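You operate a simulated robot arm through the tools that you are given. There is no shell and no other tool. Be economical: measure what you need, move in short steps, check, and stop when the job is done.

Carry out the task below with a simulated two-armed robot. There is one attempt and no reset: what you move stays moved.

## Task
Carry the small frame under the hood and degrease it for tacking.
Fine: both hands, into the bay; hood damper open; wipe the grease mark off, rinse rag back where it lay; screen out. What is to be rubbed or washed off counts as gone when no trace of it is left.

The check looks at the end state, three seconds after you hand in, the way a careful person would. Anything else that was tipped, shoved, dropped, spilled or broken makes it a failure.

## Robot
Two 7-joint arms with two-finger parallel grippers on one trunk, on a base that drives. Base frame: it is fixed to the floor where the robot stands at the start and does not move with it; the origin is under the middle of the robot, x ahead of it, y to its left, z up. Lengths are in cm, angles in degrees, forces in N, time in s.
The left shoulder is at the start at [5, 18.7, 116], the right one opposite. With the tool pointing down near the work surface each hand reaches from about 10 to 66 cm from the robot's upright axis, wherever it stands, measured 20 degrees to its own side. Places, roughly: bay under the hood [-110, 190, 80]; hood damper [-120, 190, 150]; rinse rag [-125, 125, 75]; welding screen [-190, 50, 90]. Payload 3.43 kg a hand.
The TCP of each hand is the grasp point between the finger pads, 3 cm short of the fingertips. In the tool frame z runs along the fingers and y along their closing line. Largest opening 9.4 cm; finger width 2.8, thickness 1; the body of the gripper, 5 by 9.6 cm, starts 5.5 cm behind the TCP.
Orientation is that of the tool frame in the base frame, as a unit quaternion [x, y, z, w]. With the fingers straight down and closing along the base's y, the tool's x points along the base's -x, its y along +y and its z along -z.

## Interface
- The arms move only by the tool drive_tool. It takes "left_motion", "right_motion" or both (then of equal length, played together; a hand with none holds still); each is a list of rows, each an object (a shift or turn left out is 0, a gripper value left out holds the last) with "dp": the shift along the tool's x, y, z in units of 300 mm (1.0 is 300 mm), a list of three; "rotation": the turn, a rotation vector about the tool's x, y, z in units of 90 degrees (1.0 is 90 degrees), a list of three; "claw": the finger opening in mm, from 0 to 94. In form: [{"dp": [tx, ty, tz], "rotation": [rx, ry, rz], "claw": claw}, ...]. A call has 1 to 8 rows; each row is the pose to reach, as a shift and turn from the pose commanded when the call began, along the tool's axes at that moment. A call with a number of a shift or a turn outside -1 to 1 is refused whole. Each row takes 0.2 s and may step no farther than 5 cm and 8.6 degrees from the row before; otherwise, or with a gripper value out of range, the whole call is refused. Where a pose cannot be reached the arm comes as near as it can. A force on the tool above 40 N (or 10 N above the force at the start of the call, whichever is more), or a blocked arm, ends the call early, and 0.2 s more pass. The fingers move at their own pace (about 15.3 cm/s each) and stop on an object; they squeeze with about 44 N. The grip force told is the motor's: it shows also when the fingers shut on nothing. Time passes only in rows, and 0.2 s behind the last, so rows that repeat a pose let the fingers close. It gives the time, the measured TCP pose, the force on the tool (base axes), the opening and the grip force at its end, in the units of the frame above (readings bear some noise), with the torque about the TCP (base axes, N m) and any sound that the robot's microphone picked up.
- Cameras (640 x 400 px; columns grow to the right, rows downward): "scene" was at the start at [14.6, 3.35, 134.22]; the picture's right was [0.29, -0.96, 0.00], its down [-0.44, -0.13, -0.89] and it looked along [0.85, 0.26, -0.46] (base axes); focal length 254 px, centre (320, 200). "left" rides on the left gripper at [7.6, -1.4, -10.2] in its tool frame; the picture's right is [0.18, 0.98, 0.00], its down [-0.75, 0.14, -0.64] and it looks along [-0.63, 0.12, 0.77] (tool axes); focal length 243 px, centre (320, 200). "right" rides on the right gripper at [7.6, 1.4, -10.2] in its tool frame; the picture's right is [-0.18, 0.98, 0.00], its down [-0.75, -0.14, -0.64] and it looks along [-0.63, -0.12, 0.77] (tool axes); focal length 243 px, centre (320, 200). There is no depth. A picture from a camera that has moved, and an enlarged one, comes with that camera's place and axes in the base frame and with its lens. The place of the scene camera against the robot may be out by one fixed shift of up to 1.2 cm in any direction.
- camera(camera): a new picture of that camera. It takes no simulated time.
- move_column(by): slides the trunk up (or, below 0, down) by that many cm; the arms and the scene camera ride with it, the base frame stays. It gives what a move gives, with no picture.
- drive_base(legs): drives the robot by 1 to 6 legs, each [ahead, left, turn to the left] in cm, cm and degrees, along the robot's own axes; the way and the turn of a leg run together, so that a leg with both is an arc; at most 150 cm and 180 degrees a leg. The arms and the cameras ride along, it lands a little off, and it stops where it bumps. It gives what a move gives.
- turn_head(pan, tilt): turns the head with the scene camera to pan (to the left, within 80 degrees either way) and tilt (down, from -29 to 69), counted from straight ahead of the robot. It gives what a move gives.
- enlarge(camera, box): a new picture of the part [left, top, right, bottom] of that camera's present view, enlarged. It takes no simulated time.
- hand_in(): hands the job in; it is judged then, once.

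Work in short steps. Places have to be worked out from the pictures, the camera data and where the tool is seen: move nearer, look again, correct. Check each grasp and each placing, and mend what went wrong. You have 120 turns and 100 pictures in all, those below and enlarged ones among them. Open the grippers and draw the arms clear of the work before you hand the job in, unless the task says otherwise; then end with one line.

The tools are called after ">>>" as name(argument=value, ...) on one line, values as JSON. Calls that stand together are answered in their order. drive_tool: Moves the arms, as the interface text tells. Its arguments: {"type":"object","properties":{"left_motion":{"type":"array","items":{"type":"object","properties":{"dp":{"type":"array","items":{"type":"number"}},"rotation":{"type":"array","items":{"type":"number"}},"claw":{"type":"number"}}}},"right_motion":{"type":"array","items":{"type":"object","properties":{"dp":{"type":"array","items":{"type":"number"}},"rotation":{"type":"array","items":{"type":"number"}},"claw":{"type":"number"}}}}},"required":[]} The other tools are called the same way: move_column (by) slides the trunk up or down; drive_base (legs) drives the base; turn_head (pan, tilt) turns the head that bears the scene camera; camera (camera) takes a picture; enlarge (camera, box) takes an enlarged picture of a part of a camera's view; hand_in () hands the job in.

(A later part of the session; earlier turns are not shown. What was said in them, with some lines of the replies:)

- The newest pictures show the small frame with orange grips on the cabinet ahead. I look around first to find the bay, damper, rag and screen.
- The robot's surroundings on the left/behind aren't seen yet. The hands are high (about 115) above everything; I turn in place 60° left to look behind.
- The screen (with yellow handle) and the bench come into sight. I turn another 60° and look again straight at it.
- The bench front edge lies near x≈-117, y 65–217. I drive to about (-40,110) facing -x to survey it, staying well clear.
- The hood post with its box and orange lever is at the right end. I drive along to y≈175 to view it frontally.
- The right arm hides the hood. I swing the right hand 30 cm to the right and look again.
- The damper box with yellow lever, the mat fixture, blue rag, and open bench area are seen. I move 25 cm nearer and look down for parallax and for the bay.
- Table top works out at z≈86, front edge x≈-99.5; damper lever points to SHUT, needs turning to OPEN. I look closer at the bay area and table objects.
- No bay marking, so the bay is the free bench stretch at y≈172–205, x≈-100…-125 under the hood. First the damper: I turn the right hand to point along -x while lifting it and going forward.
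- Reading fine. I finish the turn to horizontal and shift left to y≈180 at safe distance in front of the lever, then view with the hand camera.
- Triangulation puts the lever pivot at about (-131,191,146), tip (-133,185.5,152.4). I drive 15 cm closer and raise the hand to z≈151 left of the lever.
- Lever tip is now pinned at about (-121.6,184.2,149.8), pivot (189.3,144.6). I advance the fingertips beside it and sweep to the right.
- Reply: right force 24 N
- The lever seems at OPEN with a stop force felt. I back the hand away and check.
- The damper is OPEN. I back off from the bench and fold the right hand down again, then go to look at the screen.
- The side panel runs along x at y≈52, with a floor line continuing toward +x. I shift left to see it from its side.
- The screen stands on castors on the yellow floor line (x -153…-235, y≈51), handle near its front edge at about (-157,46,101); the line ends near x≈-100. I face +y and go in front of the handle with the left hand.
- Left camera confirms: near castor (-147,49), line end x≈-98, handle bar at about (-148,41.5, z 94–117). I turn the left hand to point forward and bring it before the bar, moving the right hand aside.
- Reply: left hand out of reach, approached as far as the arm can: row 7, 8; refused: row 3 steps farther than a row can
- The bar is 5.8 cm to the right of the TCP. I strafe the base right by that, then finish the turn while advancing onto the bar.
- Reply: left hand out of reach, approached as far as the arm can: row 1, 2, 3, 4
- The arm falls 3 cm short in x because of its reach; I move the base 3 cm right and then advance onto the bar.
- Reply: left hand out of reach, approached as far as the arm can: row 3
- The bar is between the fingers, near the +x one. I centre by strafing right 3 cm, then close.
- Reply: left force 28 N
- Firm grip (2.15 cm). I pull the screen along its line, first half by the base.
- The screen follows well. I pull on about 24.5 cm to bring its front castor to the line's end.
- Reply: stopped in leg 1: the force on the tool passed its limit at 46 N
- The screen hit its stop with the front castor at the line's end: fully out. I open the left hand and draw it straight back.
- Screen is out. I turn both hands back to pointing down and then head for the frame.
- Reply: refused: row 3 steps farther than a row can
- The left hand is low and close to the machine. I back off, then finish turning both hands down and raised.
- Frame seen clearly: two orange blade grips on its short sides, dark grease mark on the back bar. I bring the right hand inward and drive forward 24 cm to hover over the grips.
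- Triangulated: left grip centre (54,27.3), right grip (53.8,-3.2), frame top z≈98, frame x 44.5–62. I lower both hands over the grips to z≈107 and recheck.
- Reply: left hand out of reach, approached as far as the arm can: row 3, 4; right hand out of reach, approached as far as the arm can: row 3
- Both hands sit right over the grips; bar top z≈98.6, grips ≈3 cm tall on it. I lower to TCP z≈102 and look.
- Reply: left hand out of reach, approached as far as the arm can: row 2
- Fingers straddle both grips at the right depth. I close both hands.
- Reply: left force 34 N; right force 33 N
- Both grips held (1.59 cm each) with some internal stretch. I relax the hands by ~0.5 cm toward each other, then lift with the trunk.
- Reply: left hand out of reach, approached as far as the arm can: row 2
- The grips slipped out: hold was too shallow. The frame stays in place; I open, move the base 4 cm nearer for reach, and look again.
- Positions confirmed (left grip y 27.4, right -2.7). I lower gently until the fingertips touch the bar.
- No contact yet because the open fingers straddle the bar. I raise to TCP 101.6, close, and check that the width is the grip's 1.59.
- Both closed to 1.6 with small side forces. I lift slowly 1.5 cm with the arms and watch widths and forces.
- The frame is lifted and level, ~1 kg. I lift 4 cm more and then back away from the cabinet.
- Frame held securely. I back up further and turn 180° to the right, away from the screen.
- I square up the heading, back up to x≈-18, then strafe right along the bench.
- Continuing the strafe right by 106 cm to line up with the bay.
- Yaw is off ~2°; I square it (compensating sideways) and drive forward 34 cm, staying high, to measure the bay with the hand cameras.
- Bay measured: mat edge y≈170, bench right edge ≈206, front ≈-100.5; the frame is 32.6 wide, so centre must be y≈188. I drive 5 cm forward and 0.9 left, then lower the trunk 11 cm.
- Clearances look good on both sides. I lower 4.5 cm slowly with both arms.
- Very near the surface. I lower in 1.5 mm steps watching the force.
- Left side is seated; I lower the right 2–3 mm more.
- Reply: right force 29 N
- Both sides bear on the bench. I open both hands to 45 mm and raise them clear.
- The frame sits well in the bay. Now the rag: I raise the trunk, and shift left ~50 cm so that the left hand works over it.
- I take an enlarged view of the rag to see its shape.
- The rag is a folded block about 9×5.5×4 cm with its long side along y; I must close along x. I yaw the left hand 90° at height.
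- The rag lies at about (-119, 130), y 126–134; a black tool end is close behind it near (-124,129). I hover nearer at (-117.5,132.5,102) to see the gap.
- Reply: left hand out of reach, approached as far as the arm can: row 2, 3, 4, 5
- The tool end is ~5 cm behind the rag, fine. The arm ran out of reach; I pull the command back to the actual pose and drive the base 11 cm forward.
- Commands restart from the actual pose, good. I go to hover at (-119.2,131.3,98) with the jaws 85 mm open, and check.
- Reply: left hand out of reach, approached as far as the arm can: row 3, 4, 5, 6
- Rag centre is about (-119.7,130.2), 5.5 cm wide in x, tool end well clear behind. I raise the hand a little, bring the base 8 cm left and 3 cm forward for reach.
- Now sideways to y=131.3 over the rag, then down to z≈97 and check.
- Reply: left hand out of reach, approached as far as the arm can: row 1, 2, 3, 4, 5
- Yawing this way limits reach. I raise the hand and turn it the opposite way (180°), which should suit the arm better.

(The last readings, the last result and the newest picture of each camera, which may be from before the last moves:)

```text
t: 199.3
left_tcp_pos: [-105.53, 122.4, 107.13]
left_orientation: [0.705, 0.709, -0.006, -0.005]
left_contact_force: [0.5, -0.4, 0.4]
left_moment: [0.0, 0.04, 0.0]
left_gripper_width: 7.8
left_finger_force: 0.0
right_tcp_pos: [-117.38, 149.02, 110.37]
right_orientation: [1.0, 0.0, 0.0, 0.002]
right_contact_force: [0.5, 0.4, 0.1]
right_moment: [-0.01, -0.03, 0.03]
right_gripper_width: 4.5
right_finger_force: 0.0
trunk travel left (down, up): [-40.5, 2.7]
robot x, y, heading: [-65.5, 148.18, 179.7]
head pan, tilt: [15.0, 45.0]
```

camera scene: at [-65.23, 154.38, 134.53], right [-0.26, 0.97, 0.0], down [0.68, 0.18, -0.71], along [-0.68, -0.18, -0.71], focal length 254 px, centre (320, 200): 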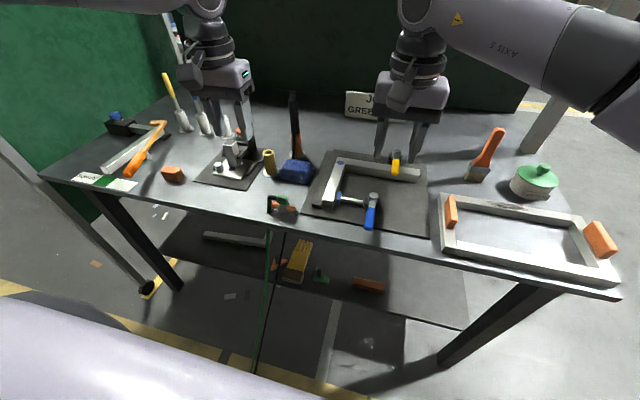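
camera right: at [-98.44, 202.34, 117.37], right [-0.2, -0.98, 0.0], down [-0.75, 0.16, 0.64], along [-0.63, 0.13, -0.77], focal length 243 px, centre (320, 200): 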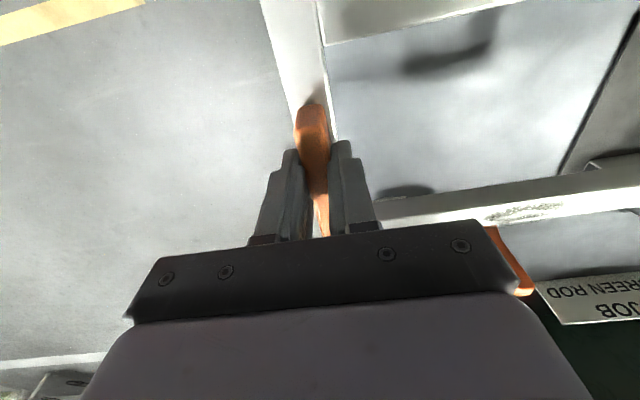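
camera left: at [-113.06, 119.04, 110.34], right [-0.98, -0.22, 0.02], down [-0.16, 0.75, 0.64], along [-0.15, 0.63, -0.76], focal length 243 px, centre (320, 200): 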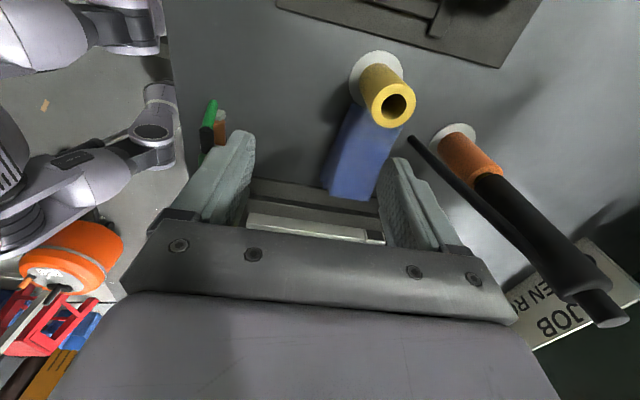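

Now camera points to +y side. I move over the rag at height, with the right hand shifted out of the way.

>>> drive_tool(left_motion=[{"dp": [0.08, -0.12, 0]}, {"dp": [0.16, -0.24, 0]}, {"dp": [0.23, -0.36, 0.05]}, {"dp": [0.3, -0.473, 0.1]}, {"dp": [0.3, -0.473, 0.2]}, {"dp": [0.3, -0.473, 0.3]}], right_motion=[{"dp": [0, -0.1, 0]}, {"dp": [0, -0.2, 0]}, {"dp": [0, -0.3, 0]}, {"dp": [0, -0.4, 0]}, {"dp": [0, -0.4, 0]}, {"dp": [0, -0.4, 0]}])

>>> camera(camera="left")

```text
t: 200.7
left_tcp_pos: [-114.93, 126.67, 100.59]
left_orientation: [0.706, 0.708, -0.006, -0.005]
left_contact_force: [0.2, 1.2, -0.2]
left_moment: [-0.02, -0.03, 0.02]
left_gripper_width: 7.77
left_finger_force: 0.0
left hand out of reach, approached as far as the arm can: row 3, 4, 5, 6
right_tcp_pos: [-117.47, 161.02, 110.31]
right_orientation: [1.0, 0.001, 0.0, 0.001]
right_contact_force: [-0.3, 0.0, -0.1]
right_moment: [0.01, 0.0, 0.02]
right_gripper_width: 4.48
right_finger_force: 0.0
trunk travel left (down, up): [-40.5, 2.7]
robot x, y, heading: [-65.22, 147.73, 180.0]
head pan, tilt: [15.0, 45.0]
```

```text
24 pictures are left
camera left: at [-116.27, 134.37, 110.81], right [0.98, 0.19, -0.02], down [0.15, -0.75, 0.64], along [0.11, -0.63, -0.77], focal length 243 px, centre (320, 200)
```

left: 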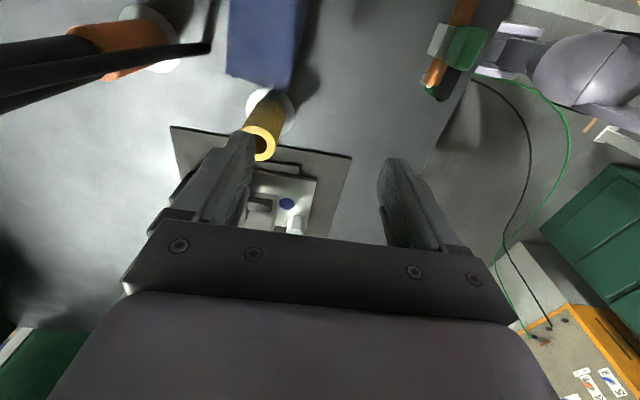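

Same limit either way, so it is the low-hand/high-shoulder geometry. I raise both hands, shift the base right 8 cm and forward 1.5, position over the rag high, and will then lower by the trunk.

>>> drive_tool(left_motion=[{"dp": [0, 0, -0.11]}, {"dp": [0, 0, -0.22]}, {"dp": [0, 0, -0.24]}], right_motion=[{"dp": [0, 0, -0.15]}, {"dp": [0.1, 0, -0.28]}, {"dp": [0.2, 0, -0.4]}])

>>> drive_base(legs=[[1.5, -8, 0]])

>>> drive_tool(left_motion=[{"dp": [-0.06, -0.06, 0]}, {"dp": [-0.113, -0.11, 0]}])

```text
t: 201.5
left_tcp_pos: [-114.52, 126.94, 108.07]
left_orientation: [0.706, 0.709, -0.006, -0.005]
left_contact_force: [0.1, -0.3, 0.1]
left_moment: [-0.01, 0.03, 0.0]
left_gripper_width: 7.81
left_finger_force: 0.1
right_tcp_pos: [-111.71, 161.11, 122.57]
right_orientation: [1.0, -0.001, 0.0, 0.0]
right_contact_force: [-0.6, -0.4, -0.5]
right_moment: [0.03, -0.01, 0.02]
right_gripper_width: 4.52
right_finger_force: 0.1
trunk travel left (down, up): [-40.5, 2.7]
robot x, y, heading: [-65.15, 148.21, 179.9]
head pan, tilt: [15.0, 45.0]
```

```text
t: 202.9
left_tcp_pos: [-116.08, 134.76, 107.99]
left_orientation: [0.706, 0.708, -0.007, -0.004]
left_contact_force: [0.0, 0.5, -0.4]
left_moment: [-0.02, -0.01, 0.01]
left_gripper_width: 7.78
left_finger_force: 0.0
right_tcp_pos: [-113.14, 169.12, 122.46]
right_orientation: [1.0, 0.001, 0.0, 0.001]
right_contact_force: [0.1, 0.5, -0.2]
right_moment: [-0.01, -0.03, 0.02]
right_gripper_width: 4.51
right_finger_force: 0.2
trunk travel left (down, up): [-40.5, 2.7]
robot x, y, heading: [-66.85, 156.35, 179.7]
head pan, tilt: [15.0, 45.0]
```

```text
t: 203.5
left_tcp_pos: [-119.35, 131.35, 107.99]
left_orientation: [0.706, 0.708, -0.006, -0.004]
left_contact_force: [0.8, 0.4, 0.0]
left_moment: [0.03, -0.02, -0.01]
left_gripper_width: 7.8
left_finger_force: 0.1
right_tcp_pos: [-113.16, 169.09, 122.51]
right_orientation: [1.0, -0.001, -0.001, 0.001]
right_contact_force: [0.4, 0.7, -0.6]
right_moment: [-0.01, 0.0, -0.01]
right_gripper_width: 4.48
right_finger_force: 0.1
trunk travel left (down, up): [-40.5, 2.7]
robot x, y, heading: [-66.6, 155.91, 179.6]
head pan, tilt: [15.0, 45.0]
```

Over the rag without limits. I lower the trunk 10 cm and check.

>>> move_column(by=-10)

>>> camera(camera="left")

>>> enlarge(camera="scene", box=[180, 80, 340, 180])

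```text
t: 204.8
left_tcp_pos: [-119.33, 131.38, 98.11]
left_orientation: [0.707, 0.707, -0.005, -0.004]
left_contact_force: [-0.8, -0.1, -0.1]
left_moment: [0.01, -0.04, -0.01]
left_gripper_width: 7.8
left_finger_force: 0.0
right_tcp_pos: [-113.08, 169.02, 112.57]
right_orientation: [1.0, 0.0, 0.0, 0.0]
right_contact_force: [-0.1, 0.2, 0.0]
right_moment: [0.04, -0.01, -0.03]
right_gripper_width: 4.49
right_finger_force: 0.0
trunk travel left (down, up): [-30.5, 12.7]
robot x, y, heading: [-66.42, 155.57, 179.8]
head pan, tilt: [15.0, 45.0]
```

```text
23 pictures are left
camera left: at [-120.64, 139.01, 108.37], right [0.98, 0.19, -0.01], down [0.15, -0.75, 0.64], along [0.11, -0.63, -0.77], focal length 243 px, centre (320, 200)
```

left: 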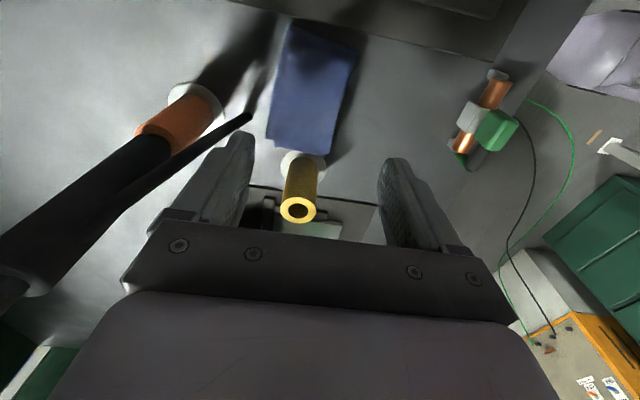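

```text
4.00 times, centred on (260, 130) of scene
camera zoom: at [-80.3, 154.56, 124.54], right [-0.25, 0.97, 0.0], down [0.68, 0.18, -0.71], along [-0.68, -0.18, -0.71], focal length 1017 px, centre (560, 480)
```

zoom: 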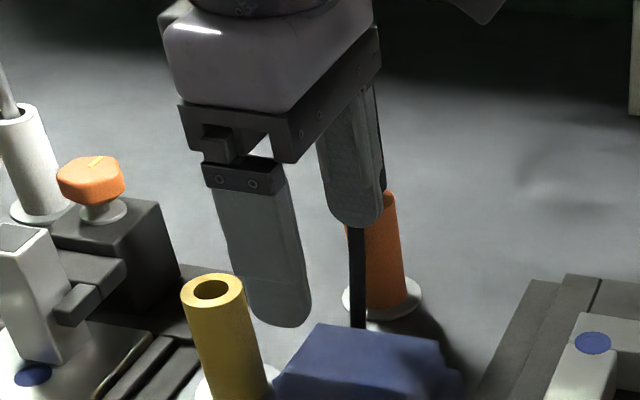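

Refined: rag spans y 127–136.8, x -118…-123.3; tool end near (-125.5,130). I shift to (-120.5,133.2), set the jaws to 68 mm, and lower by the trunk to TCP z≈90.6.

>>> drive_tool(left_motion=[{"dp": [0.03, -0.02, 0], "claw": 68}, {"dp": [0.06, -0.04, 0]}])

>>> move_column(by=-5)

>>> camera(camera="left")

>>> enlarge(camera="scene", box=[180, 60, 340, 160])

```text
t: 205.4
left_tcp_pos: [-119.56, 132.72, 98.13]
left_orientation: [0.707, 0.707, -0.007, -0.005]
left_contact_force: [0.3, 1.0, 0.6]
left_moment: [0.01, 0.01, -0.01]
left_gripper_width: 6.81
left_finger_force: 0.1
left hand out of reach, approached as far as the arm can: row 2
right_tcp_pos: [-113.05, 169.07, 112.48]
right_orientation: [1.0, 0.0, 0.0, 0.001]
right_contact_force: [-0.1, 0.2, 0.9]
right_moment: [-0.01, -0.04, -0.01]
right_gripper_width: 4.51
right_finger_force: 0.0
trunk travel left (down, up): [-30.5, 12.7]
robot x, y, heading: [-66.64, 155.97, 179.8]
head pan, tilt: [15.0, 45.0]
```

```text
t: 206.3
left_tcp_pos: [-119.71, 132.66, 93.11]
left_orientation: [0.707, 0.707, -0.006, -0.005]
left_contact_force: [0.1, -0.1, 0.0]
left_moment: [0.02, 0.01, -0.01]
left_gripper_width: 6.79
left_finger_force: 0.2
right_tcp_pos: [-113.16, 169.0, 107.43]
right_orientation: [1.0, 0.0, 0.0, 0.001]
right_contact_force: [0.0, 0.4, 0.3]
right_moment: [-0.02, 0.0, -0.03]
right_gripper_width: 4.5
right_finger_force: 0.0
trunk travel left (down, up): [-25.5, 17.7]
robot x, y, heading: [-66.68, 155.56, 180.0]
head pan, tilt: [15.0, 45.0]
```

```text
21 pictures are left
camera left: at [-121.02, 140.31, 103.42], right [0.98, 0.19, -0.02], down [0.15, -0.75, 0.64], along [0.11, -0.63, -0.77], focal length 243 px, centre (320, 200)
```

left: 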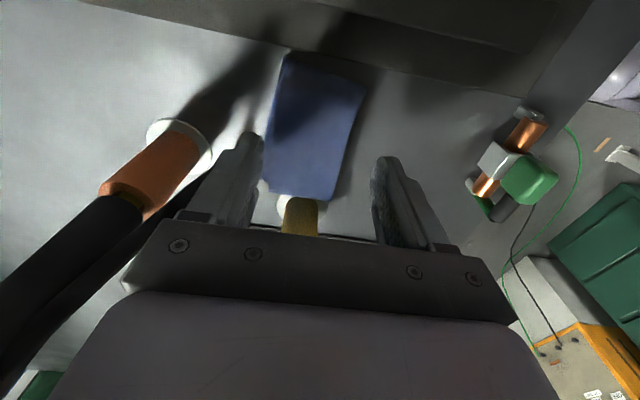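

```text
4.00 times, centred on (260, 110) of scene
camera zoom: at [-80.3, 154.56, 119.53], right [-0.25, 0.97, 0.0], down [0.68, 0.18, -0.71], along [-0.68, -0.18, -0.71], focal length 1017 px, centre (560, 560)
```

zoom: 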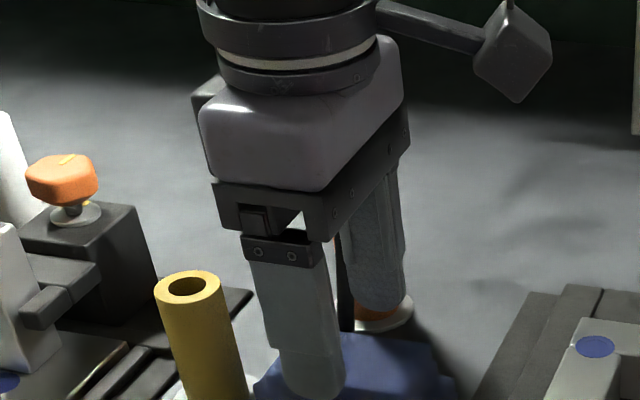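

The front finger has spare room and the back one is tight, so I move the base 1 cm forward, then lower to z≈90.5 and close.

>>> drive_base(legs=[[1, 0, 0]])

>>> move_column(by=-2.7)

>>> drive_tool(left_motion=[{"claw": 50}, {"claw": 30}, {"claw": 0}, {"claw": 0}])

>>> camera(camera="left")

```text
t: 207.1
left_tcp_pos: [-120.6, 132.76, 93.07]
left_orientation: [0.706, 0.708, -0.006, -0.006]
left_contact_force: [0.4, -0.5, -0.9]
left_moment: [-0.02, 0.04, 0.04]
left_gripper_width: 6.82
left_finger_force: 0.0
right_tcp_pos: [-114.18, 169.06, 107.48]
right_orientation: [1.0, 0.001, 0.0, 0.001]
right_contact_force: [0.3, 0.4, -0.5]
right_moment: [-0.01, 0.01, 0.0]
right_gripper_width: 4.49
right_finger_force: 0.1
trunk travel left (down, up): [-25.5, 17.7]
robot x, y, heading: [-67.8, 155.76, 180.0]
head pan, tilt: [15.0, 45.0]
```

```text
t: 207.8
left_tcp_pos: [-120.67, 132.65, 90.45]
left_orientation: [0.706, 0.708, -0.006, -0.005]
left_contact_force: [0.3, -0.2, -0.4]
left_moment: [0.02, 0.01, 0.02]
left_gripper_width: 6.81
left_finger_force: 0.0
right_tcp_pos: [-114.18, 169.07, 104.8]
right_orientation: [1.0, 0.0, 0.0, 0.0]
right_contact_force: [-0.3, 0.1, -0.4]
right_moment: [0.0, 0.0, -0.01]
right_gripper_width: 4.5
right_finger_force: 0.2
trunk travel left (down, up): [-22.8, 20.4]
robot x, y, heading: [-67.69, 155.97, 179.5]
head pan, tilt: [15.0, 45.0]
```

```text
t: 208.8
left_tcp_pos: [-120.61, 132.69, 90.45]
left_orientation: [0.707, 0.708, -0.005, -0.006]
left_contact_force: [-0.3, -1.0, 1.4]
left_moment: [-0.03, 0.0, -0.06]
left_gripper_width: 5.6
left_finger_force: 44.0
right_tcp_pos: [-114.09, 169.04, 104.74]
right_orientation: [1.0, 0.0, -0.001, 0.001]
right_contact_force: [0.1, -0.4, 0.9]
right_moment: [0.0, 0.02, -0.01]
right_gripper_width: 4.49
right_finger_force: 0.0
trunk travel left (down, up): [-22.8, 20.4]
robot x, y, heading: [-67.82, 156.01, 179.8]
head pan, tilt: [15.0, 45.0]
```

```text
19 pictures are left
camera left: at [-122.01, 140.3, 100.71], right [0.98, 0.19, -0.02], down [0.15, -0.75, 0.64], along [0.11, -0.63, -0.77], focal length 243 px, centre (320, 200)
```

left: 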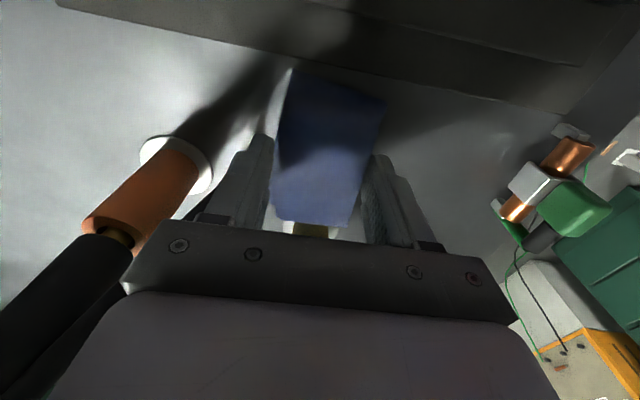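

The rag is held (5.6 cm); its lying pose is TCP (-120.6,132.7,90.45). I lift by the trunk 14 cm and strafe right to above the grease mark.

>>> move_column(by=14)

>>> drive_base(legs=[[-2.4, -55.5, 0]])

>>> turn_head(pan=10, tilt=45)

>>> camera(camera="scene")

>>> camera(camera="left")

```text
t: 210.4
left_tcp_pos: [-120.81, 132.72, 104.34]
left_orientation: [0.707, 0.707, -0.007, -0.005]
left_contact_force: [0.0, 0.1, -1.0]
left_moment: [-0.02, 0.01, 0.02]
left_gripper_width: 5.56
left_finger_force: 44.1
right_tcp_pos: [-114.13, 168.98, 118.83]
right_orientation: [1.0, 0.0, 0.001, 0.001]
right_contact_force: [0.1, 0.2, -0.3]
right_moment: [-0.01, 0.01, -0.02]
right_gripper_width: 4.5
right_finger_force: 0.0
trunk travel left (down, up): [-36.8, 6.4]
robot x, y, heading: [-67.84, 155.89, 179.4]
head pan, tilt: [15.0, 45.0]
```

```text
t: 215.6
left_tcp_pos: [-118.1, 185.9, 104.42]
left_orientation: [0.706, 0.708, -0.007, -0.005]
left_contact_force: [0.2, -0.1, -0.6]
left_moment: [0.0, 0.01, 0.0]
left_gripper_width: 5.48
left_finger_force: 43.7
right_tcp_pos: [-111.57, 222.16, 118.91]
right_orientation: [1.0, 0.001, 0.0, 0.0]
right_contact_force: [-0.2, -0.4, -0.7]
right_moment: [0.01, 0.02, -0.02]
right_gripper_width: 4.52
right_finger_force: 0.0
trunk travel left (down, up): [-36.8, 6.4]
robot x, y, heading: [-64.79, 209.4, 180.0]
head pan, tilt: [15.0, 45.0]
```

```text
t: 216.3
left_tcp_pos: [-118.08, 185.87, 104.43]
left_orientation: [0.706, 0.708, -0.006, -0.005]
left_contact_force: [0.5, -0.8, -1.3]
left_moment: [-0.01, -0.01, 0.0]
left_gripper_width: 5.47
left_finger_force: 44.3
right_tcp_pos: [-111.6, 222.24, 118.73]
right_orientation: [1.0, 0.001, 0.0, 0.001]
right_contact_force: [-0.7, 0.6, -0.1]
right_moment: [-0.01, -0.01, -0.03]
right_gripper_width: 4.49
right_finger_force: 0.0
trunk travel left (down, up): [-36.8, 6.4]
robot x, y, heading: [-64.99, 209.21, 179.7]
head pan, tilt: [10.0, 45.0]
```

```text
18 pictures are left
camera scene: at [-78.88, 208.49, 130.83], right [-0.17, 0.99, 0.0], down [0.7, 0.12, -0.71], along [-0.7, -0.12, -0.71], focal length 254 px, centre (320, 200)
```

scene: 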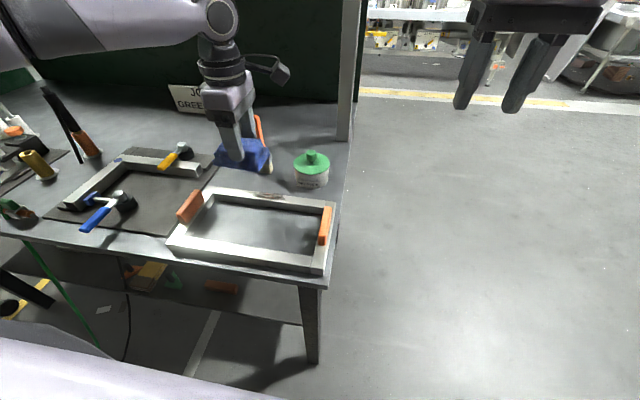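

```text
17 pictures are left
camera left: at [-119.42, 193.45, 114.69], right [0.98, 0.19, -0.02], down [0.15, -0.75, 0.64], along [0.11, -0.63, -0.77], focal length 243 px, centre (320, 200)
```

left: 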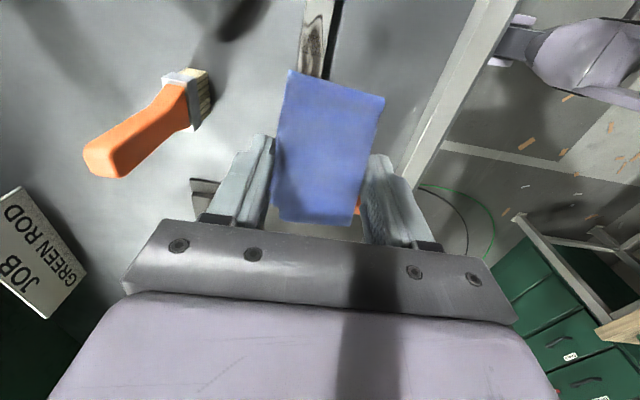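

The mark is centred at about (-119.6,188.8) on the back bar (top z≈88.5). I shift the base right 8 and forward 1.5 while bringing the hand back left 4.4 for reach, then lower.

>>> drive_base(legs=[[1.5, -8, 0]])

>>> drive_tool(left_motion=[{"dp": [-0.07, 0, 0]}, {"dp": [-0.14, 0, 0]}])

>>> move_column(by=-10.5)

>>> camera(camera="left")

```text
t: 217.6
left_tcp_pos: [-119.52, 193.71, 104.48]
left_orientation: [0.706, 0.709, -0.006, -0.005]
left_contact_force: [0.2, 0.3, -0.2]
left_moment: [0.02, 0.0, 0.01]
left_gripper_width: 5.48
left_finger_force: 43.6
right_tcp_pos: [-113.02, 230.01, 118.74]
right_orientation: [1.0, 0.0, 0.0, 0.001]
right_contact_force: [-0.1, -0.1, -0.8]
right_moment: [-0.02, 0.01, -0.01]
right_gripper_width: 4.52
right_finger_force: 0.1
trunk travel left (down, up): [-36.8, 6.4]
robot x, y, heading: [-66.75, 216.39, 179.8]
head pan, tilt: [10.0, 45.0]
```

```text
t: 218.2
left_tcp_pos: [-119.54, 189.15, 104.42]
left_orientation: [0.706, 0.708, -0.006, -0.005]
left_contact_force: [-0.6, 0.8, -1.0]
left_moment: [0.02, -0.02, 0.01]
left_gripper_width: 5.45
left_finger_force: 43.9
right_tcp_pos: [-113.01, 230.02, 118.73]
right_orientation: [1.0, 0.0, -0.001, 0.0]
right_contact_force: [-0.5, 0.5, -0.7]
right_moment: [0.02, 0.0, 0.01]
right_gripper_width: 4.49
right_finger_force: 0.0
trunk travel left (down, up): [-36.8, 6.4]
robot x, y, heading: [-66.43, 217.32, 179.5]
head pan, tilt: [10.0, 45.0]
```

```text
t: 219.6
left_tcp_pos: [-119.58, 189.22, 94.0]
left_orientation: [0.706, 0.709, -0.006, -0.006]
left_contact_force: [0.9, -0.5, -0.8]
left_moment: [-0.02, 0.02, -0.02]
left_gripper_width: 5.49
left_finger_force: 44.1
right_tcp_pos: [-113.05, 229.99, 108.14]
right_orientation: [1.0, 0.001, 0.001, 0.001]
right_contact_force: [0.6, 1.1, 0.7]
right_moment: [-0.02, -0.02, -0.02]
right_gripper_width: 4.49
right_finger_force: 0.1
trunk travel left (down, up): [-26.3, 16.9]
robot x, y, heading: [-66.7, 217.03, 179.5]
head pan, tilt: [10.0, 45.0]
```

```text
16 pictures are left
camera left: at [-120.93, 196.79, 104.27], right [0.98, 0.19, -0.02], down [0.15, -0.75, 0.64], along [0.11, -0.63, -0.77], focal length 243 px, centre (320, 200)
```

left: 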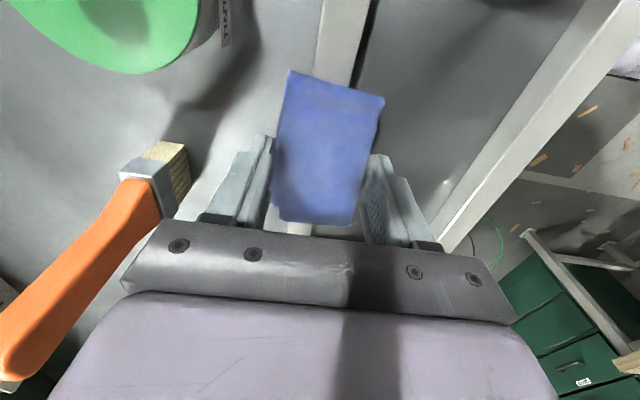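

The rag is square over the bar, hiding the mark. I press down gently and wipe along y.

>>> drive_tool(left_motion=[{"dp": [0, 0, 0.02]}, {"dp": [0, 0, 0.035]}, {"dp": [0, 0, 0.045]}, {"dp": [0, 0, 0.052]}])

```text
t: 220.6
left_tcp_pos: [-119.58, 189.26, 92.88]
left_orientation: [0.705, 0.709, -0.01, -0.008]
left_contact_force: [-0.1, -3.8, 26.2]
left_moment: [-0.53, -0.27, -0.04]
left_gripper_width: 5.47
left_finger_force: 43.7
right_tcp_pos: [-112.93, 229.98, 108.38]
right_orientation: [1.0, 0.002, -0.002, 0.0]
right_contact_force: [0.7, 0.4, -0.4]
right_moment: [0.0, 0.0, 0.02]
right_gripper_width: 4.48
right_finger_force: 0.0
trunk travel left (down, up): [-26.3, 16.9]
robot x, y, heading: [-66.56, 217.3, 179.7]
head pan, tilt: [10.0, 45.0]
```

Contact at 26 N. I ease to ~12 N and make wiping strokes of ±3 cm.

>>> drive_tool(left_motion=[{"dp": [0.04, 0, -0.008]}, {"dp": [0.09, 0, -0.008]}, {"dp": [0.045, 0, -0.008]}, {"dp": [0, 0, -0.008]}, {"dp": [-0.045, 0, -0.008]}, {"dp": [-0.09, 0, -0.008]}, {"dp": [-0.045, 0, -0.008]}, {"dp": [0, 0, -0.008]}])

>>> drive_tool(left_motion=[{"dp": [0.045, 0.01, 0]}, {"dp": [0.1, 0.01, 0]}, {"dp": [0.05, 0.01, 0]}, {"dp": [0, 0, 0]}, {"dp": [-0.05, -0.01, 0]}, {"dp": [-0.1, -0.01, 0]}, {"dp": [-0.05, -0.01, 0]}, {"dp": [0, 0, 0]}])

>>> camera(camera="scene")

```text
t: 222.4
left_tcp_pos: [-119.49, 189.12, 92.91]
left_orientation: [0.705, 0.709, -0.009, -0.006]
left_contact_force: [-0.9, -10.0, 23.6]
left_moment: [-0.24, -0.24, -0.11]
left_gripper_width: 5.46
left_finger_force: 44.2
right_tcp_pos: [-112.92, 230.02, 108.41]
right_orientation: [1.0, 0.0, 0.0, 0.001]
right_contact_force: [-0.5, 0.4, 0.7]
right_moment: [0.02, 0.04, 0.0]
right_gripper_width: 4.51
right_finger_force: 0.1
trunk travel left (down, up): [-26.3, 16.9]
robot x, y, heading: [-66.87, 217.13, 180.0]
head pan, tilt: [10.0, 45.0]
```

```text
t: 224.2
left_tcp_pos: [-119.78, 189.19, 92.88]
left_orientation: [0.705, 0.709, -0.009, -0.006]
left_contact_force: [-1.7, -9.1, 22.4]
left_moment: [-0.16, -0.18, -0.09]
left_gripper_width: 5.48
left_finger_force: 44.4
right_tcp_pos: [-112.99, 230.0, 108.43]
right_orientation: [1.0, 0.001, -0.002, 0.001]
right_contact_force: [-0.9, -0.4, -0.4]
right_moment: [0.01, 0.01, 0.0]
right_gripper_width: 4.5
right_finger_force: 0.1
trunk travel left (down, up): [-26.3, 16.9]
robot x, y, heading: [-66.35, 216.76, 179.9]
head pan, tilt: [10.0, 45.0]
```

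```text
15 pictures are left
camera scene: at [-80.23, 216.25, 120.36], right [-0.17, 0.99, 0.0], down [0.7, 0.12, -0.71], along [-0.7, -0.12, -0.71], focal length 254 px, centre (320, 200)
```

scene: 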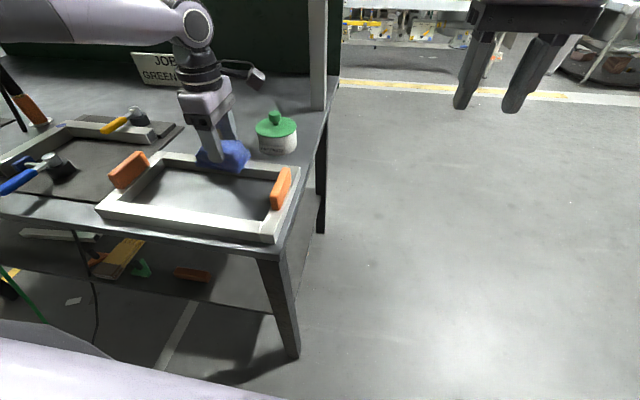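

Frame has not moved. I do two more sets of strokes, then lift 5 cm and look at the bar.

>>> drive_tool(left_motion=[{"dp": [0.05, 0, 0]}, {"dp": [0.11, 0, 0]}, {"dp": [0.05, 0, 0]}, {"dp": [0, 0, 0]}, {"dp": [-0.05, 0, 0]}, {"dp": [-0.11, 0, 0]}, {"dp": [-0.05, 0, 0]}, {"dp": [0, 0, 0]}])

>>> drive_tool(left_motion=[{"dp": [0.05, 0.015, 0]}, {"dp": [0.11, 0.015, 0]}, {"dp": [0.05, 0.015, 0]}, {"dp": [0, -0.015, 0]}, {"dp": [-0.05, -0.015, 0]}, {"dp": [-0.11, -0.015, 0]}, {"dp": [-0.05, -0.015, 0]}, {"dp": [0, 0, 0]}])

>>> move_column(by=10.5)

>>> drive_base(legs=[[0, 9, 0]])

>>> enlarge(camera="scene", box=[160, 110, 400, 260])

>>> camera(camera="left")

```text
t: 226.0
left_tcp_pos: [-119.57, 189.22, 92.98]
left_orientation: [0.705, 0.709, -0.009, -0.006]
left_contact_force: [0.0, -9.4, 23.4]
left_moment: [-0.07, -0.28, -0.05]
left_gripper_width: 5.49
left_finger_force: 44.3
right_tcp_pos: [-112.85, 230.07, 108.35]
right_orientation: [1.0, 0.001, -0.002, 0.001]
right_contact_force: [0.6, -1.2, 0.5]
right_moment: [0.02, -0.02, 0.01]
right_gripper_width: 4.51
right_finger_force: 0.0
trunk travel left (down, up): [-26.3, 16.9]
robot x, y, heading: [-66.48, 216.77, 180.0]
head pan, tilt: [10.0, 45.0]
```

```text
t: 227.8
left_tcp_pos: [-119.58, 189.27, 92.78]
left_orientation: [0.705, 0.709, -0.009, -0.007]
left_contact_force: [-0.9, -9.1, 25.8]
left_moment: [-0.14, -0.18, -0.07]
left_gripper_width: 5.48
left_finger_force: 44.2
right_tcp_pos: [-112.83, 230.0, 108.39]
right_orientation: [1.0, 0.002, -0.002, 0.001]
right_contact_force: [0.2, 0.0, 0.8]
right_moment: [0.03, 0.0, -0.02]
right_gripper_width: 4.5
right_finger_force: 0.0
trunk travel left (down, up): [-26.3, 16.9]
robot x, y, heading: [-66.71, 216.82, 180.2]
head pan, tilt: [10.0, 45.0]
```

```text
t: 229.2
left_tcp_pos: [-119.64, 189.41, 103.04]
left_orientation: [0.706, 0.708, -0.006, -0.004]
left_contact_force: [-0.2, 0.7, -1.2]
left_moment: [-0.03, 0.01, 0.02]
left_gripper_width: 5.46
left_finger_force: 44.0
right_tcp_pos: [-113.07, 229.93, 118.68]
right_orientation: [1.0, 0.001, 0.0, 0.001]
right_contact_force: [0.2, -0.4, 0.1]
right_moment: [-0.02, 0.02, -0.02]
right_gripper_width: 4.48
right_finger_force: 0.1
trunk travel left (down, up): [-36.8, 6.4]
robot x, y, heading: [-66.57, 217.07, 179.9]
head pan, tilt: [10.0, 45.0]
```

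```text
t: 230.6
left_tcp_pos: [-119.78, 180.33, 103.01]
left_orientation: [0.706, 0.708, -0.007, -0.005]
left_contact_force: [-0.8, 0.0, 0.3]
left_moment: [0.02, -0.01, 0.04]
left_gripper_width: 5.5
left_finger_force: 44.3
right_tcp_pos: [-113.2, 221.0, 118.82]
right_orientation: [1.0, 0.0, 0.0, 0.0]
right_contact_force: [0.0, 0.1, 0.8]
right_moment: [0.0, 0.04, -0.03]
right_gripper_width: 4.51
right_finger_force: 0.1
trunk travel left (down, up): [-36.8, 6.4]
robot x, y, heading: [-66.32, 207.68, 179.7]
head pan, tilt: [10.0, 45.0]
```

```text
2.67 times, centred on (280, 185) of scene
camera zoom: at [-80.42, 207.35, 130.83], right [-0.17, 0.99, 0.0], down [0.7, 0.12, -0.71], along [-0.7, -0.12, -0.71], focal length 678 px, centre (427, 240)
```

zoom: 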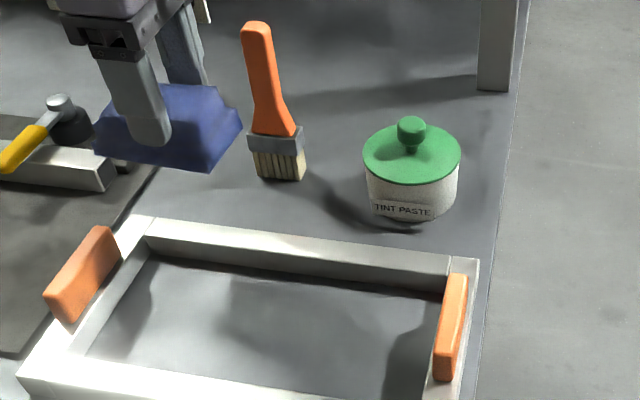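

```text
13 pictures are left
camera left: at [-120.96, 188.01, 113.33], right [0.98, 0.19, -0.02], down [0.15, -0.75, 0.64], along [0.11, -0.63, -0.77], focal length 243 px, centre (320, 200)
```

left: 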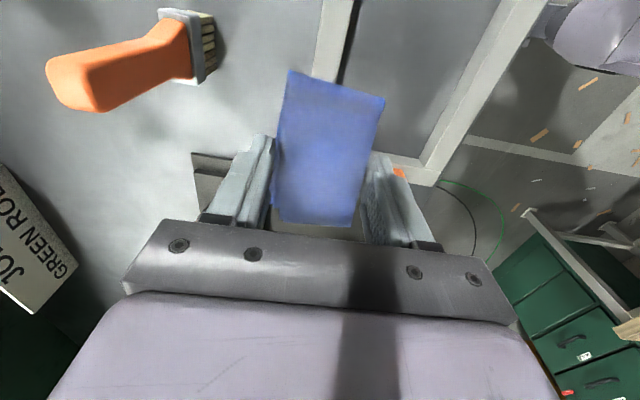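

The mark looks gone. I enlarge the bar to be sure there's no trace.

>>> enlarge(camera="scene", box=[200, 180, 340, 230])

```text
4.57 times, centred on (270, 205) of scene
camera zoom: at [-80.42, 207.35, 130.83], right [-0.17, 0.99, 0.0], down [0.7, 0.12, -0.71], along [-0.7, -0.12, -0.71], focal length 1162 px, centre (549, 177)
```

zoom: 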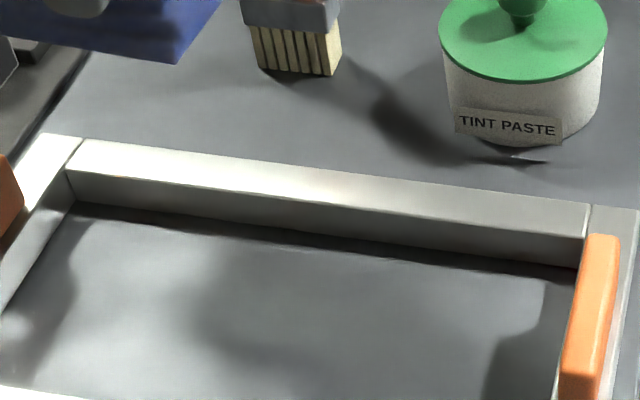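

Clean. Now the rag goes back: I raise slightly and strafe left 48 cm.

>>> move_column(by=2)

>>> drive_base(legs=[[0.5, 48, 0]])

```text
t: 231.3
left_tcp_pos: [-119.72, 180.54, 105.09]
left_orientation: [0.707, 0.707, -0.007, -0.005]
left_contact_force: [0.4, 0.2, 0.0]
left_moment: [-0.01, -0.01, 0.0]
left_gripper_width: 5.48
left_finger_force: 43.8
right_tcp_pos: [-113.03, 221.15, 120.8]
right_orientation: [1.0, 0.001, 0.0, 0.001]
right_contact_force: [0.0, 0.0, -0.4]
right_moment: [-0.01, -0.03, 0.01]
right_gripper_width: 4.49
right_finger_force: 0.0
trunk travel left (down, up): [-38.8, 4.4]
robot x, y, heading: [-66.41, 208.35, 179.8]
head pan, tilt: [10.0, 45.0]
```

```text
t: 236.1
left_tcp_pos: [-120.13, 131.72, 105.03]
left_orientation: [0.705, 0.709, -0.006, -0.005]
left_contact_force: [0.4, 0.6, -0.8]
left_moment: [-0.01, 0.01, 0.03]
left_gripper_width: 5.5
left_finger_force: 43.3
right_tcp_pos: [-113.67, 172.37, 120.77]
right_orientation: [1.0, 0.001, -0.001, 0.0]
right_contact_force: [-0.9, -1.3, 0.4]
right_moment: [-0.02, 0.01, -0.01]
right_gripper_width: 4.5
right_finger_force: 0.1
trunk travel left (down, up): [-38.8, 4.4]
robot x, y, heading: [-66.98, 159.15, 179.9]
head pan, tilt: [10.0, 45.0]
```

Fine-adjust by (-0.5,+1.0) cm to the recorded spot, then lower by the trunk 13.5 cm.

>>> drive_tool(left_motion=[{"dp": [0.032, -0.016, 0]}, {"dp": [0.032, -0.016, 0]}])

>>> move_column(by=-11)

>>> camera(camera="left")

```text
t: 236.7
left_tcp_pos: [-120.61, 132.63, 105.07]
left_orientation: [0.705, 0.709, -0.005, -0.005]
left_contact_force: [1.2, -0.6, -0.5]
left_moment: [-0.02, 0.0, 0.02]
left_gripper_width: 5.48
left_finger_force: 44.0
right_tcp_pos: [-113.75, 172.34, 120.9]
right_orientation: [1.0, 0.001, 0.0, 0.001]
right_contact_force: [0.2, 0.1, 0.2]
right_moment: [0.02, -0.02, -0.04]
right_gripper_width: 4.51
right_finger_force: 0.1
trunk travel left (down, up): [-38.8, 4.4]
robot x, y, heading: [-67.03, 159.25, 180.0]
head pan, tilt: [10.0, 45.0]
```

```text
t: 238.1
left_tcp_pos: [-120.66, 132.57, 94.08]
left_orientation: [0.705, 0.709, -0.006, -0.005]
left_contact_force: [-0.9, -1.1, -0.3]
left_moment: [-0.01, 0.0, 0.01]
left_gripper_width: 5.45
left_finger_force: 43.8
right_tcp_pos: [-113.68, 172.29, 109.76]
right_orientation: [1.0, 0.002, 0.0, 0.001]
right_contact_force: [1.2, 0.2, -0.2]
right_moment: [-0.02, 0.01, 0.0]
right_gripper_width: 4.49
right_finger_force: 0.1
trunk travel left (down, up): [-27.8, 15.4]
robot x, y, heading: [-67.27, 159.76, 180.1]
head pan, tilt: [10.0, 45.0]
```

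```text
11 pictures are left
camera left: at [-122.01, 140.21, 104.29], right [0.98, 0.19, -0.02], down [0.15, -0.75, 0.64], along [0.11, -0.63, -0.77], focal length 243 px, centre (320, 200)
```

left: 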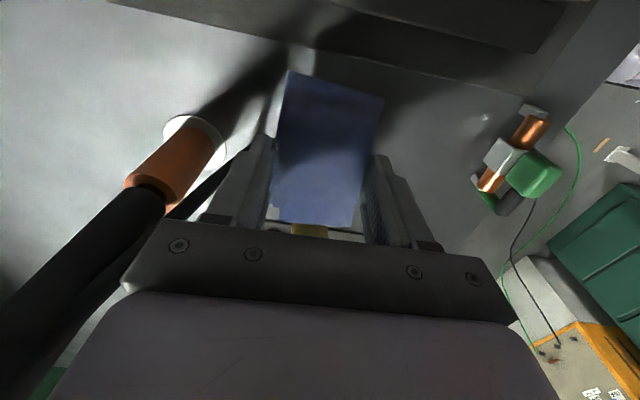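

Position matches. I lower the trunk 3.3 cm more and then in tiny arm steps to the table.

>>> move_column(by=-3.3)

>>> drive_tool(left_motion=[{"dp": [0, 0, 0.005]}, {"dp": [0, 0, 0.01]}])

```text
t: 238.9
left_tcp_pos: [-120.57, 132.63, 90.65]
left_orientation: [0.705, 0.709, -0.006, -0.004]
left_contact_force: [0.7, 0.2, -0.6]
left_moment: [-0.02, -0.03, -0.03]
left_gripper_width: 5.48
left_finger_force: 44.4
right_tcp_pos: [-113.74, 172.35, 106.52]
right_orientation: [1.0, 0.002, 0.0, 0.0]
right_contact_force: [0.0, -0.3, 0.6]
right_moment: [0.0, -0.03, 0.05]
right_gripper_width: 4.51
right_finger_force: 0.1
trunk travel left (down, up): [-24.5, 18.7]
robot x, y, heading: [-67.04, 159.72, 179.8]
head pan, tilt: [10.0, 45.0]
```

```text
t: 239.5
left_tcp_pos: [-120.67, 132.57, 90.36]
left_orientation: [0.705, 0.709, -0.006, -0.005]
left_contact_force: [-0.6, 0.2, -0.7]
left_moment: [0.02, -0.01, 0.01]
left_gripper_width: 5.47
left_finger_force: 44.0
right_tcp_pos: [-113.78, 172.36, 106.39]
right_orientation: [1.0, 0.002, 0.0, 0.001]
right_contact_force: [-0.5, 0.5, -0.1]
right_moment: [0.01, 0.0, 0.01]
right_gripper_width: 4.49
right_finger_force: 0.0
trunk travel left (down, up): [-24.5, 18.7]
robot x, y, heading: [-67.04, 159.3, 179.9]
head pan, tilt: [10.0, 45.0]
```

No contact yet; I continue 1.5 mm per row.

>>> drive_tool(left_motion=[{"dp": [0, 0, 0.005]}, {"dp": [0, 0, 0.009]}, {"dp": [0, 0, 0.012]}])

```text
t: 240.3
left_tcp_pos: [-120.56, 132.56, 90.3]
left_orientation: [0.705, 0.709, -0.009, -0.007]
left_contact_force: [1.6, -4.0, 23.8]
left_moment: [-0.24, -0.75, -0.13]
left_gripper_width: 5.5
left_finger_force: 43.7
right_tcp_pos: [-113.65, 172.36, 106.63]
right_orientation: [1.0, 0.003, -0.001, 0.001]
right_contact_force: [0.0, 0.9, -0.5]
right_moment: [0.0, 0.05, -0.01]
right_gripper_width: 4.48
right_finger_force: 0.1
trunk travel left (down, up): [-24.5, 18.7]
robot x, y, heading: [-66.94, 159.72, 179.9]
head pan, tilt: [10.0, 45.0]
```

Seated. I ease off, open to 68 mm as before, and raise by the trunk.

>>> drive_tool(left_motion=[{"dp": [0, 0, -0.008]}, {"dp": [0, 0, -0.008], "claw": 60}, {"dp": [0, 0, -0.008], "claw": 68}, {"dp": [0, 0, -0.008]}])

>>> move_column(by=17)

>>> drive_base(legs=[[-30, 0, 0]])

>>> turn_head(pan=5, tilt=35)

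>>> camera(camera="scene")

>>> enlarge(camera="scene", box=[160, 130, 400, 280])

```text
t: 241.3
left_tcp_pos: [-120.63, 132.69, 90.33]
left_orientation: [0.705, 0.709, -0.005, -0.005]
left_contact_force: [-0.2, -0.3, -0.3]
left_moment: [0.0, 0.0, -0.03]
left_gripper_width: 6.8
left_finger_force: 0.0
right_tcp_pos: [-113.7, 172.35, 106.43]
right_orientation: [1.0, 0.002, 0.0, 0.002]
right_contact_force: [-0.3, 0.9, -0.7]
right_moment: [0.01, -0.01, 0.01]
right_gripper_width: 4.5
right_finger_force: 0.0
trunk travel left (down, up): [-24.5, 18.7]
robot x, y, heading: [-67.25, 159.58, 180.0]
head pan, tilt: [10.0, 45.0]
```

```text
t: 243.2
left_tcp_pos: [-120.75, 132.54, 107.28]
left_orientation: [0.705, 0.709, -0.006, -0.005]
left_contact_force: [0.2, 0.3, 0.9]
left_moment: [-0.01, 0.03, 0.03]
left_gripper_width: 6.81
left_finger_force: 0.0
right_tcp_pos: [-113.66, 172.55, 123.41]
right_orientation: [1.0, 0.002, 0.0, 0.001]
right_contact_force: [1.2, -0.5, 0.5]
right_moment: [0.02, 0.0, 0.01]
right_gripper_width: 4.51
right_finger_force: 0.0
trunk travel left (down, up): [-41.5, 1.7]
robot x, y, heading: [-67.16, 159.42, 180.0]
head pan, tilt: [10.0, 45.0]
```

```text
t: 245.2
left_tcp_pos: [-90.88, 132.29, 107.37]
left_orientation: [0.703, 0.711, -0.006, -0.005]
left_contact_force: [0.1, -0.4, 0.8]
left_moment: [-0.04, -0.02, 0.0]
left_gripper_width: 6.8
left_finger_force: 0.0
right_tcp_pos: [-84.1, 172.04, 123.49]
right_orientation: [1.0, 0.004, 0.0, 0.001]
right_contact_force: [-0.1, -0.3, 0.1]
right_moment: [0.0, 0.02, 0.02]
right_gripper_width: 4.52
right_finger_force: 0.0
trunk travel left (down, up): [-41.5, 1.7]
robot x, y, heading: [-37.59, 159.53, -180.1]
head pan, tilt: [10.0, 45.0]
```

```text
t: 246.0
left_tcp_pos: [-90.87, 132.31, 107.22]
left_orientation: [0.703, 0.711, -0.007, -0.004]
left_contact_force: [-0.1, 0.0, 0.4]
left_moment: [0.01, 0.0, 0.02]
left_gripper_width: 6.78
left_finger_force: 0.1
right_tcp_pos: [-84.13, 172.2, 123.49]
right_orientation: [1.0, 0.005, 0.0, 0.001]
right_contact_force: [-0.4, 0.1, 1.1]
right_moment: [0.03, 0.03, 0.02]
right_gripper_width: 4.5
right_finger_force: 0.1
trunk travel left (down, up): [-41.5, 1.7]
robot x, y, heading: [-37.45, 159.67, -179.7]
head pan, tilt: [5.0, 35.0]
```

```text
10 pictures are left
camera scene: at [-52.16, 159.33, 137.01], right [-0.09, 1.0, 0.0], down [0.57, 0.05, -0.82], along [-0.82, -0.08, -0.57], focal length 254 px, centre (320, 200)
```

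scene: 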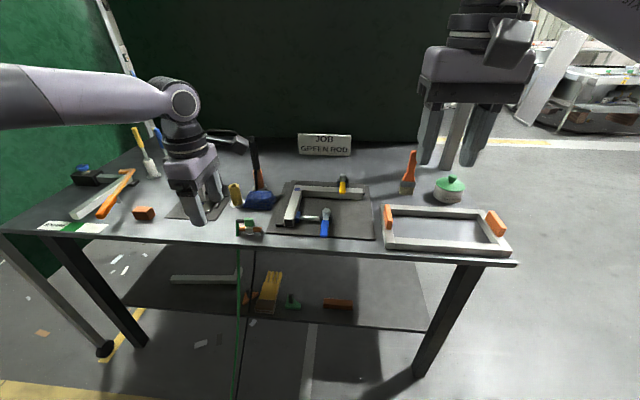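

```text
2.67 times, centred on (280, 205) of scene
camera zoom: at [-52.16, 159.33, 137.01], right [-0.09, 1.0, 0.0], down [0.57, 0.05, -0.82], along [-0.82, -0.08, -0.57], focal length 678 px, centre (427, 187)
```

zoom: 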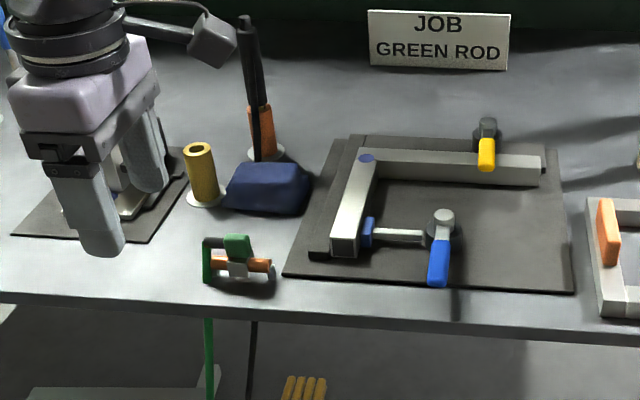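

Rag back in place, frame clean in the bay. A last look at damper and screen.

>>> turn_head(pan=-10, tilt=-5)

>>> camera(camera="scene")

>>> turn_head(pan=45, tilt=35)

>>> camera(camera="scene")

```text
t: 247.0
left_tcp_pos: [-90.89, 132.41, 107.24]
left_orientation: [0.704, 0.71, -0.007, -0.004]
left_contact_force: [0.3, 0.1, -0.1]
left_moment: [-0.01, 0.01, 0.01]
left_gripper_width: 6.78
left_finger_force: 0.2
right_tcp_pos: [-84.11, 172.24, 123.47]
right_orientation: [1.0, 0.004, 0.001, 0.001]
right_contact_force: [0.1, 0.5, 0.0]
right_moment: [-0.01, -0.01, -0.05]
right_gripper_width: 4.51
right_finger_force: 0.1
trunk travel left (down, up): [-41.5, 1.7]
robot x, y, heading: [-37.72, 159.66, -179.5]
head pan, tilt: [-10.0, -5.0]
```

```text
8 pictures are left
camera scene: at [-52.02, 161.62, 143.39], right [0.17, 0.99, 0.0], down [-0.09, 0.01, -1.0], along [-0.98, 0.17, 0.09], focal length 254 px, centre (320, 200)
```

scene: 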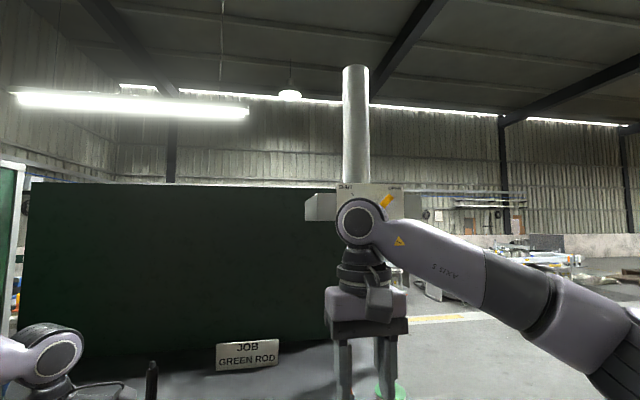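

```text
t: 248.3
left_tcp_pos: [-90.81, 132.3, 107.38]
left_orientation: [0.703, 0.711, -0.006, -0.004]
left_contact_force: [-0.6, -0.4, 0.4]
left_moment: [-0.03, -0.01, 0.0]
left_gripper_width: 6.79
left_finger_force: 0.1
right_tcp_pos: [-84.17, 172.16, 123.41]
right_orientation: [1.0, 0.004, 0.0, 0.0]
right_contact_force: [0.3, 0.0, 0.2]
right_moment: [0.0, -0.01, 0.04]
right_gripper_width: 4.48
right_finger_force: 0.0
trunk travel left (down, up): [-41.5, 1.7]
robot x, y, heading: [-37.47, 159.61, -179.8]
head pan, tilt: [45.0, 35.0]
```

```text
7 pictures are left
camera scene: at [-49.59, 153.89, 137.02], right [-0.71, 0.7, 0.0], down [0.4, 0.41, -0.82], along [-0.58, -0.58, -0.57], focal length 254 px, centre (320, 200)
```

scene: 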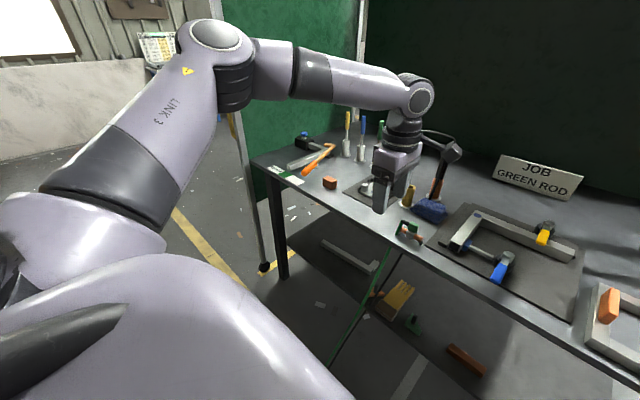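

Damper lever points to OPEN, screen is out at the line's end, everything else stands. I open the grippers fully, back off 15 cm more and hand in.

>>> drive_base(legs=[[-12, 0, 0]])

>>> drive_tool(left_motion=[{"claw": 94}, {"claw": 94}], right_motion=[{"claw": 94}, {"claw": 94}])

>>> hand_in()

```text
t: 249.5
left_tcp_pos: [-78.68, 132.37, 107.28]
left_orientation: [0.702, 0.712, -0.007, -0.004]
left_contact_force: [1.5, -0.1, 0.5]
left_moment: [0.01, 0.03, 0.02]
left_gripper_width: 6.83
left_finger_force: 0.0
right_tcp_pos: [-71.89, 172.1, 123.47]
right_orientation: [1.0, 0.005, 0.0, 0.001]
right_contact_force: [0.1, 0.3, 0.1]
right_moment: [0.01, 0.02, 0.01]
right_gripper_width: 4.5
right_finger_force: 0.0
trunk travel left (down, up): [-41.5, 1.7]
robot x, y, heading: [-25.34, 159.45, -179.6]
head pan, tilt: [45.0, 35.0]
```

```text
t: 250.1
left_tcp_pos: [-78.86, 132.48, 107.23]
left_orientation: [0.703, 0.712, -0.006, -0.005]
left_contact_force: [0.4, -0.7, -0.9]
left_moment: [-0.01, -0.02, 0.01]
left_gripper_width: 9.38
left_finger_force: 0.0
right_tcp_pos: [-72.08, 172.18, 123.41]
right_orientation: [1.0, 0.005, 0.0, 0.0]
right_contact_force: [0.3, -0.4, -0.6]
right_moment: [-0.01, -0.01, -0.01]
right_gripper_width: 9.37
right_finger_force: 0.1
trunk travel left (down, up): [-41.5, 1.7]
robot x, y, heading: [-25.55, 159.23, -179.6]
head pan, tilt: [45.0, 35.0]
```

```text
The job is handed in.
```

The frame is in the bay under the hood, carried with both hands, with no grease mark left in the close-up; the hood damper is open, the rag is back where it lay, the screen is pulled out to its stop, and the job is handed in.
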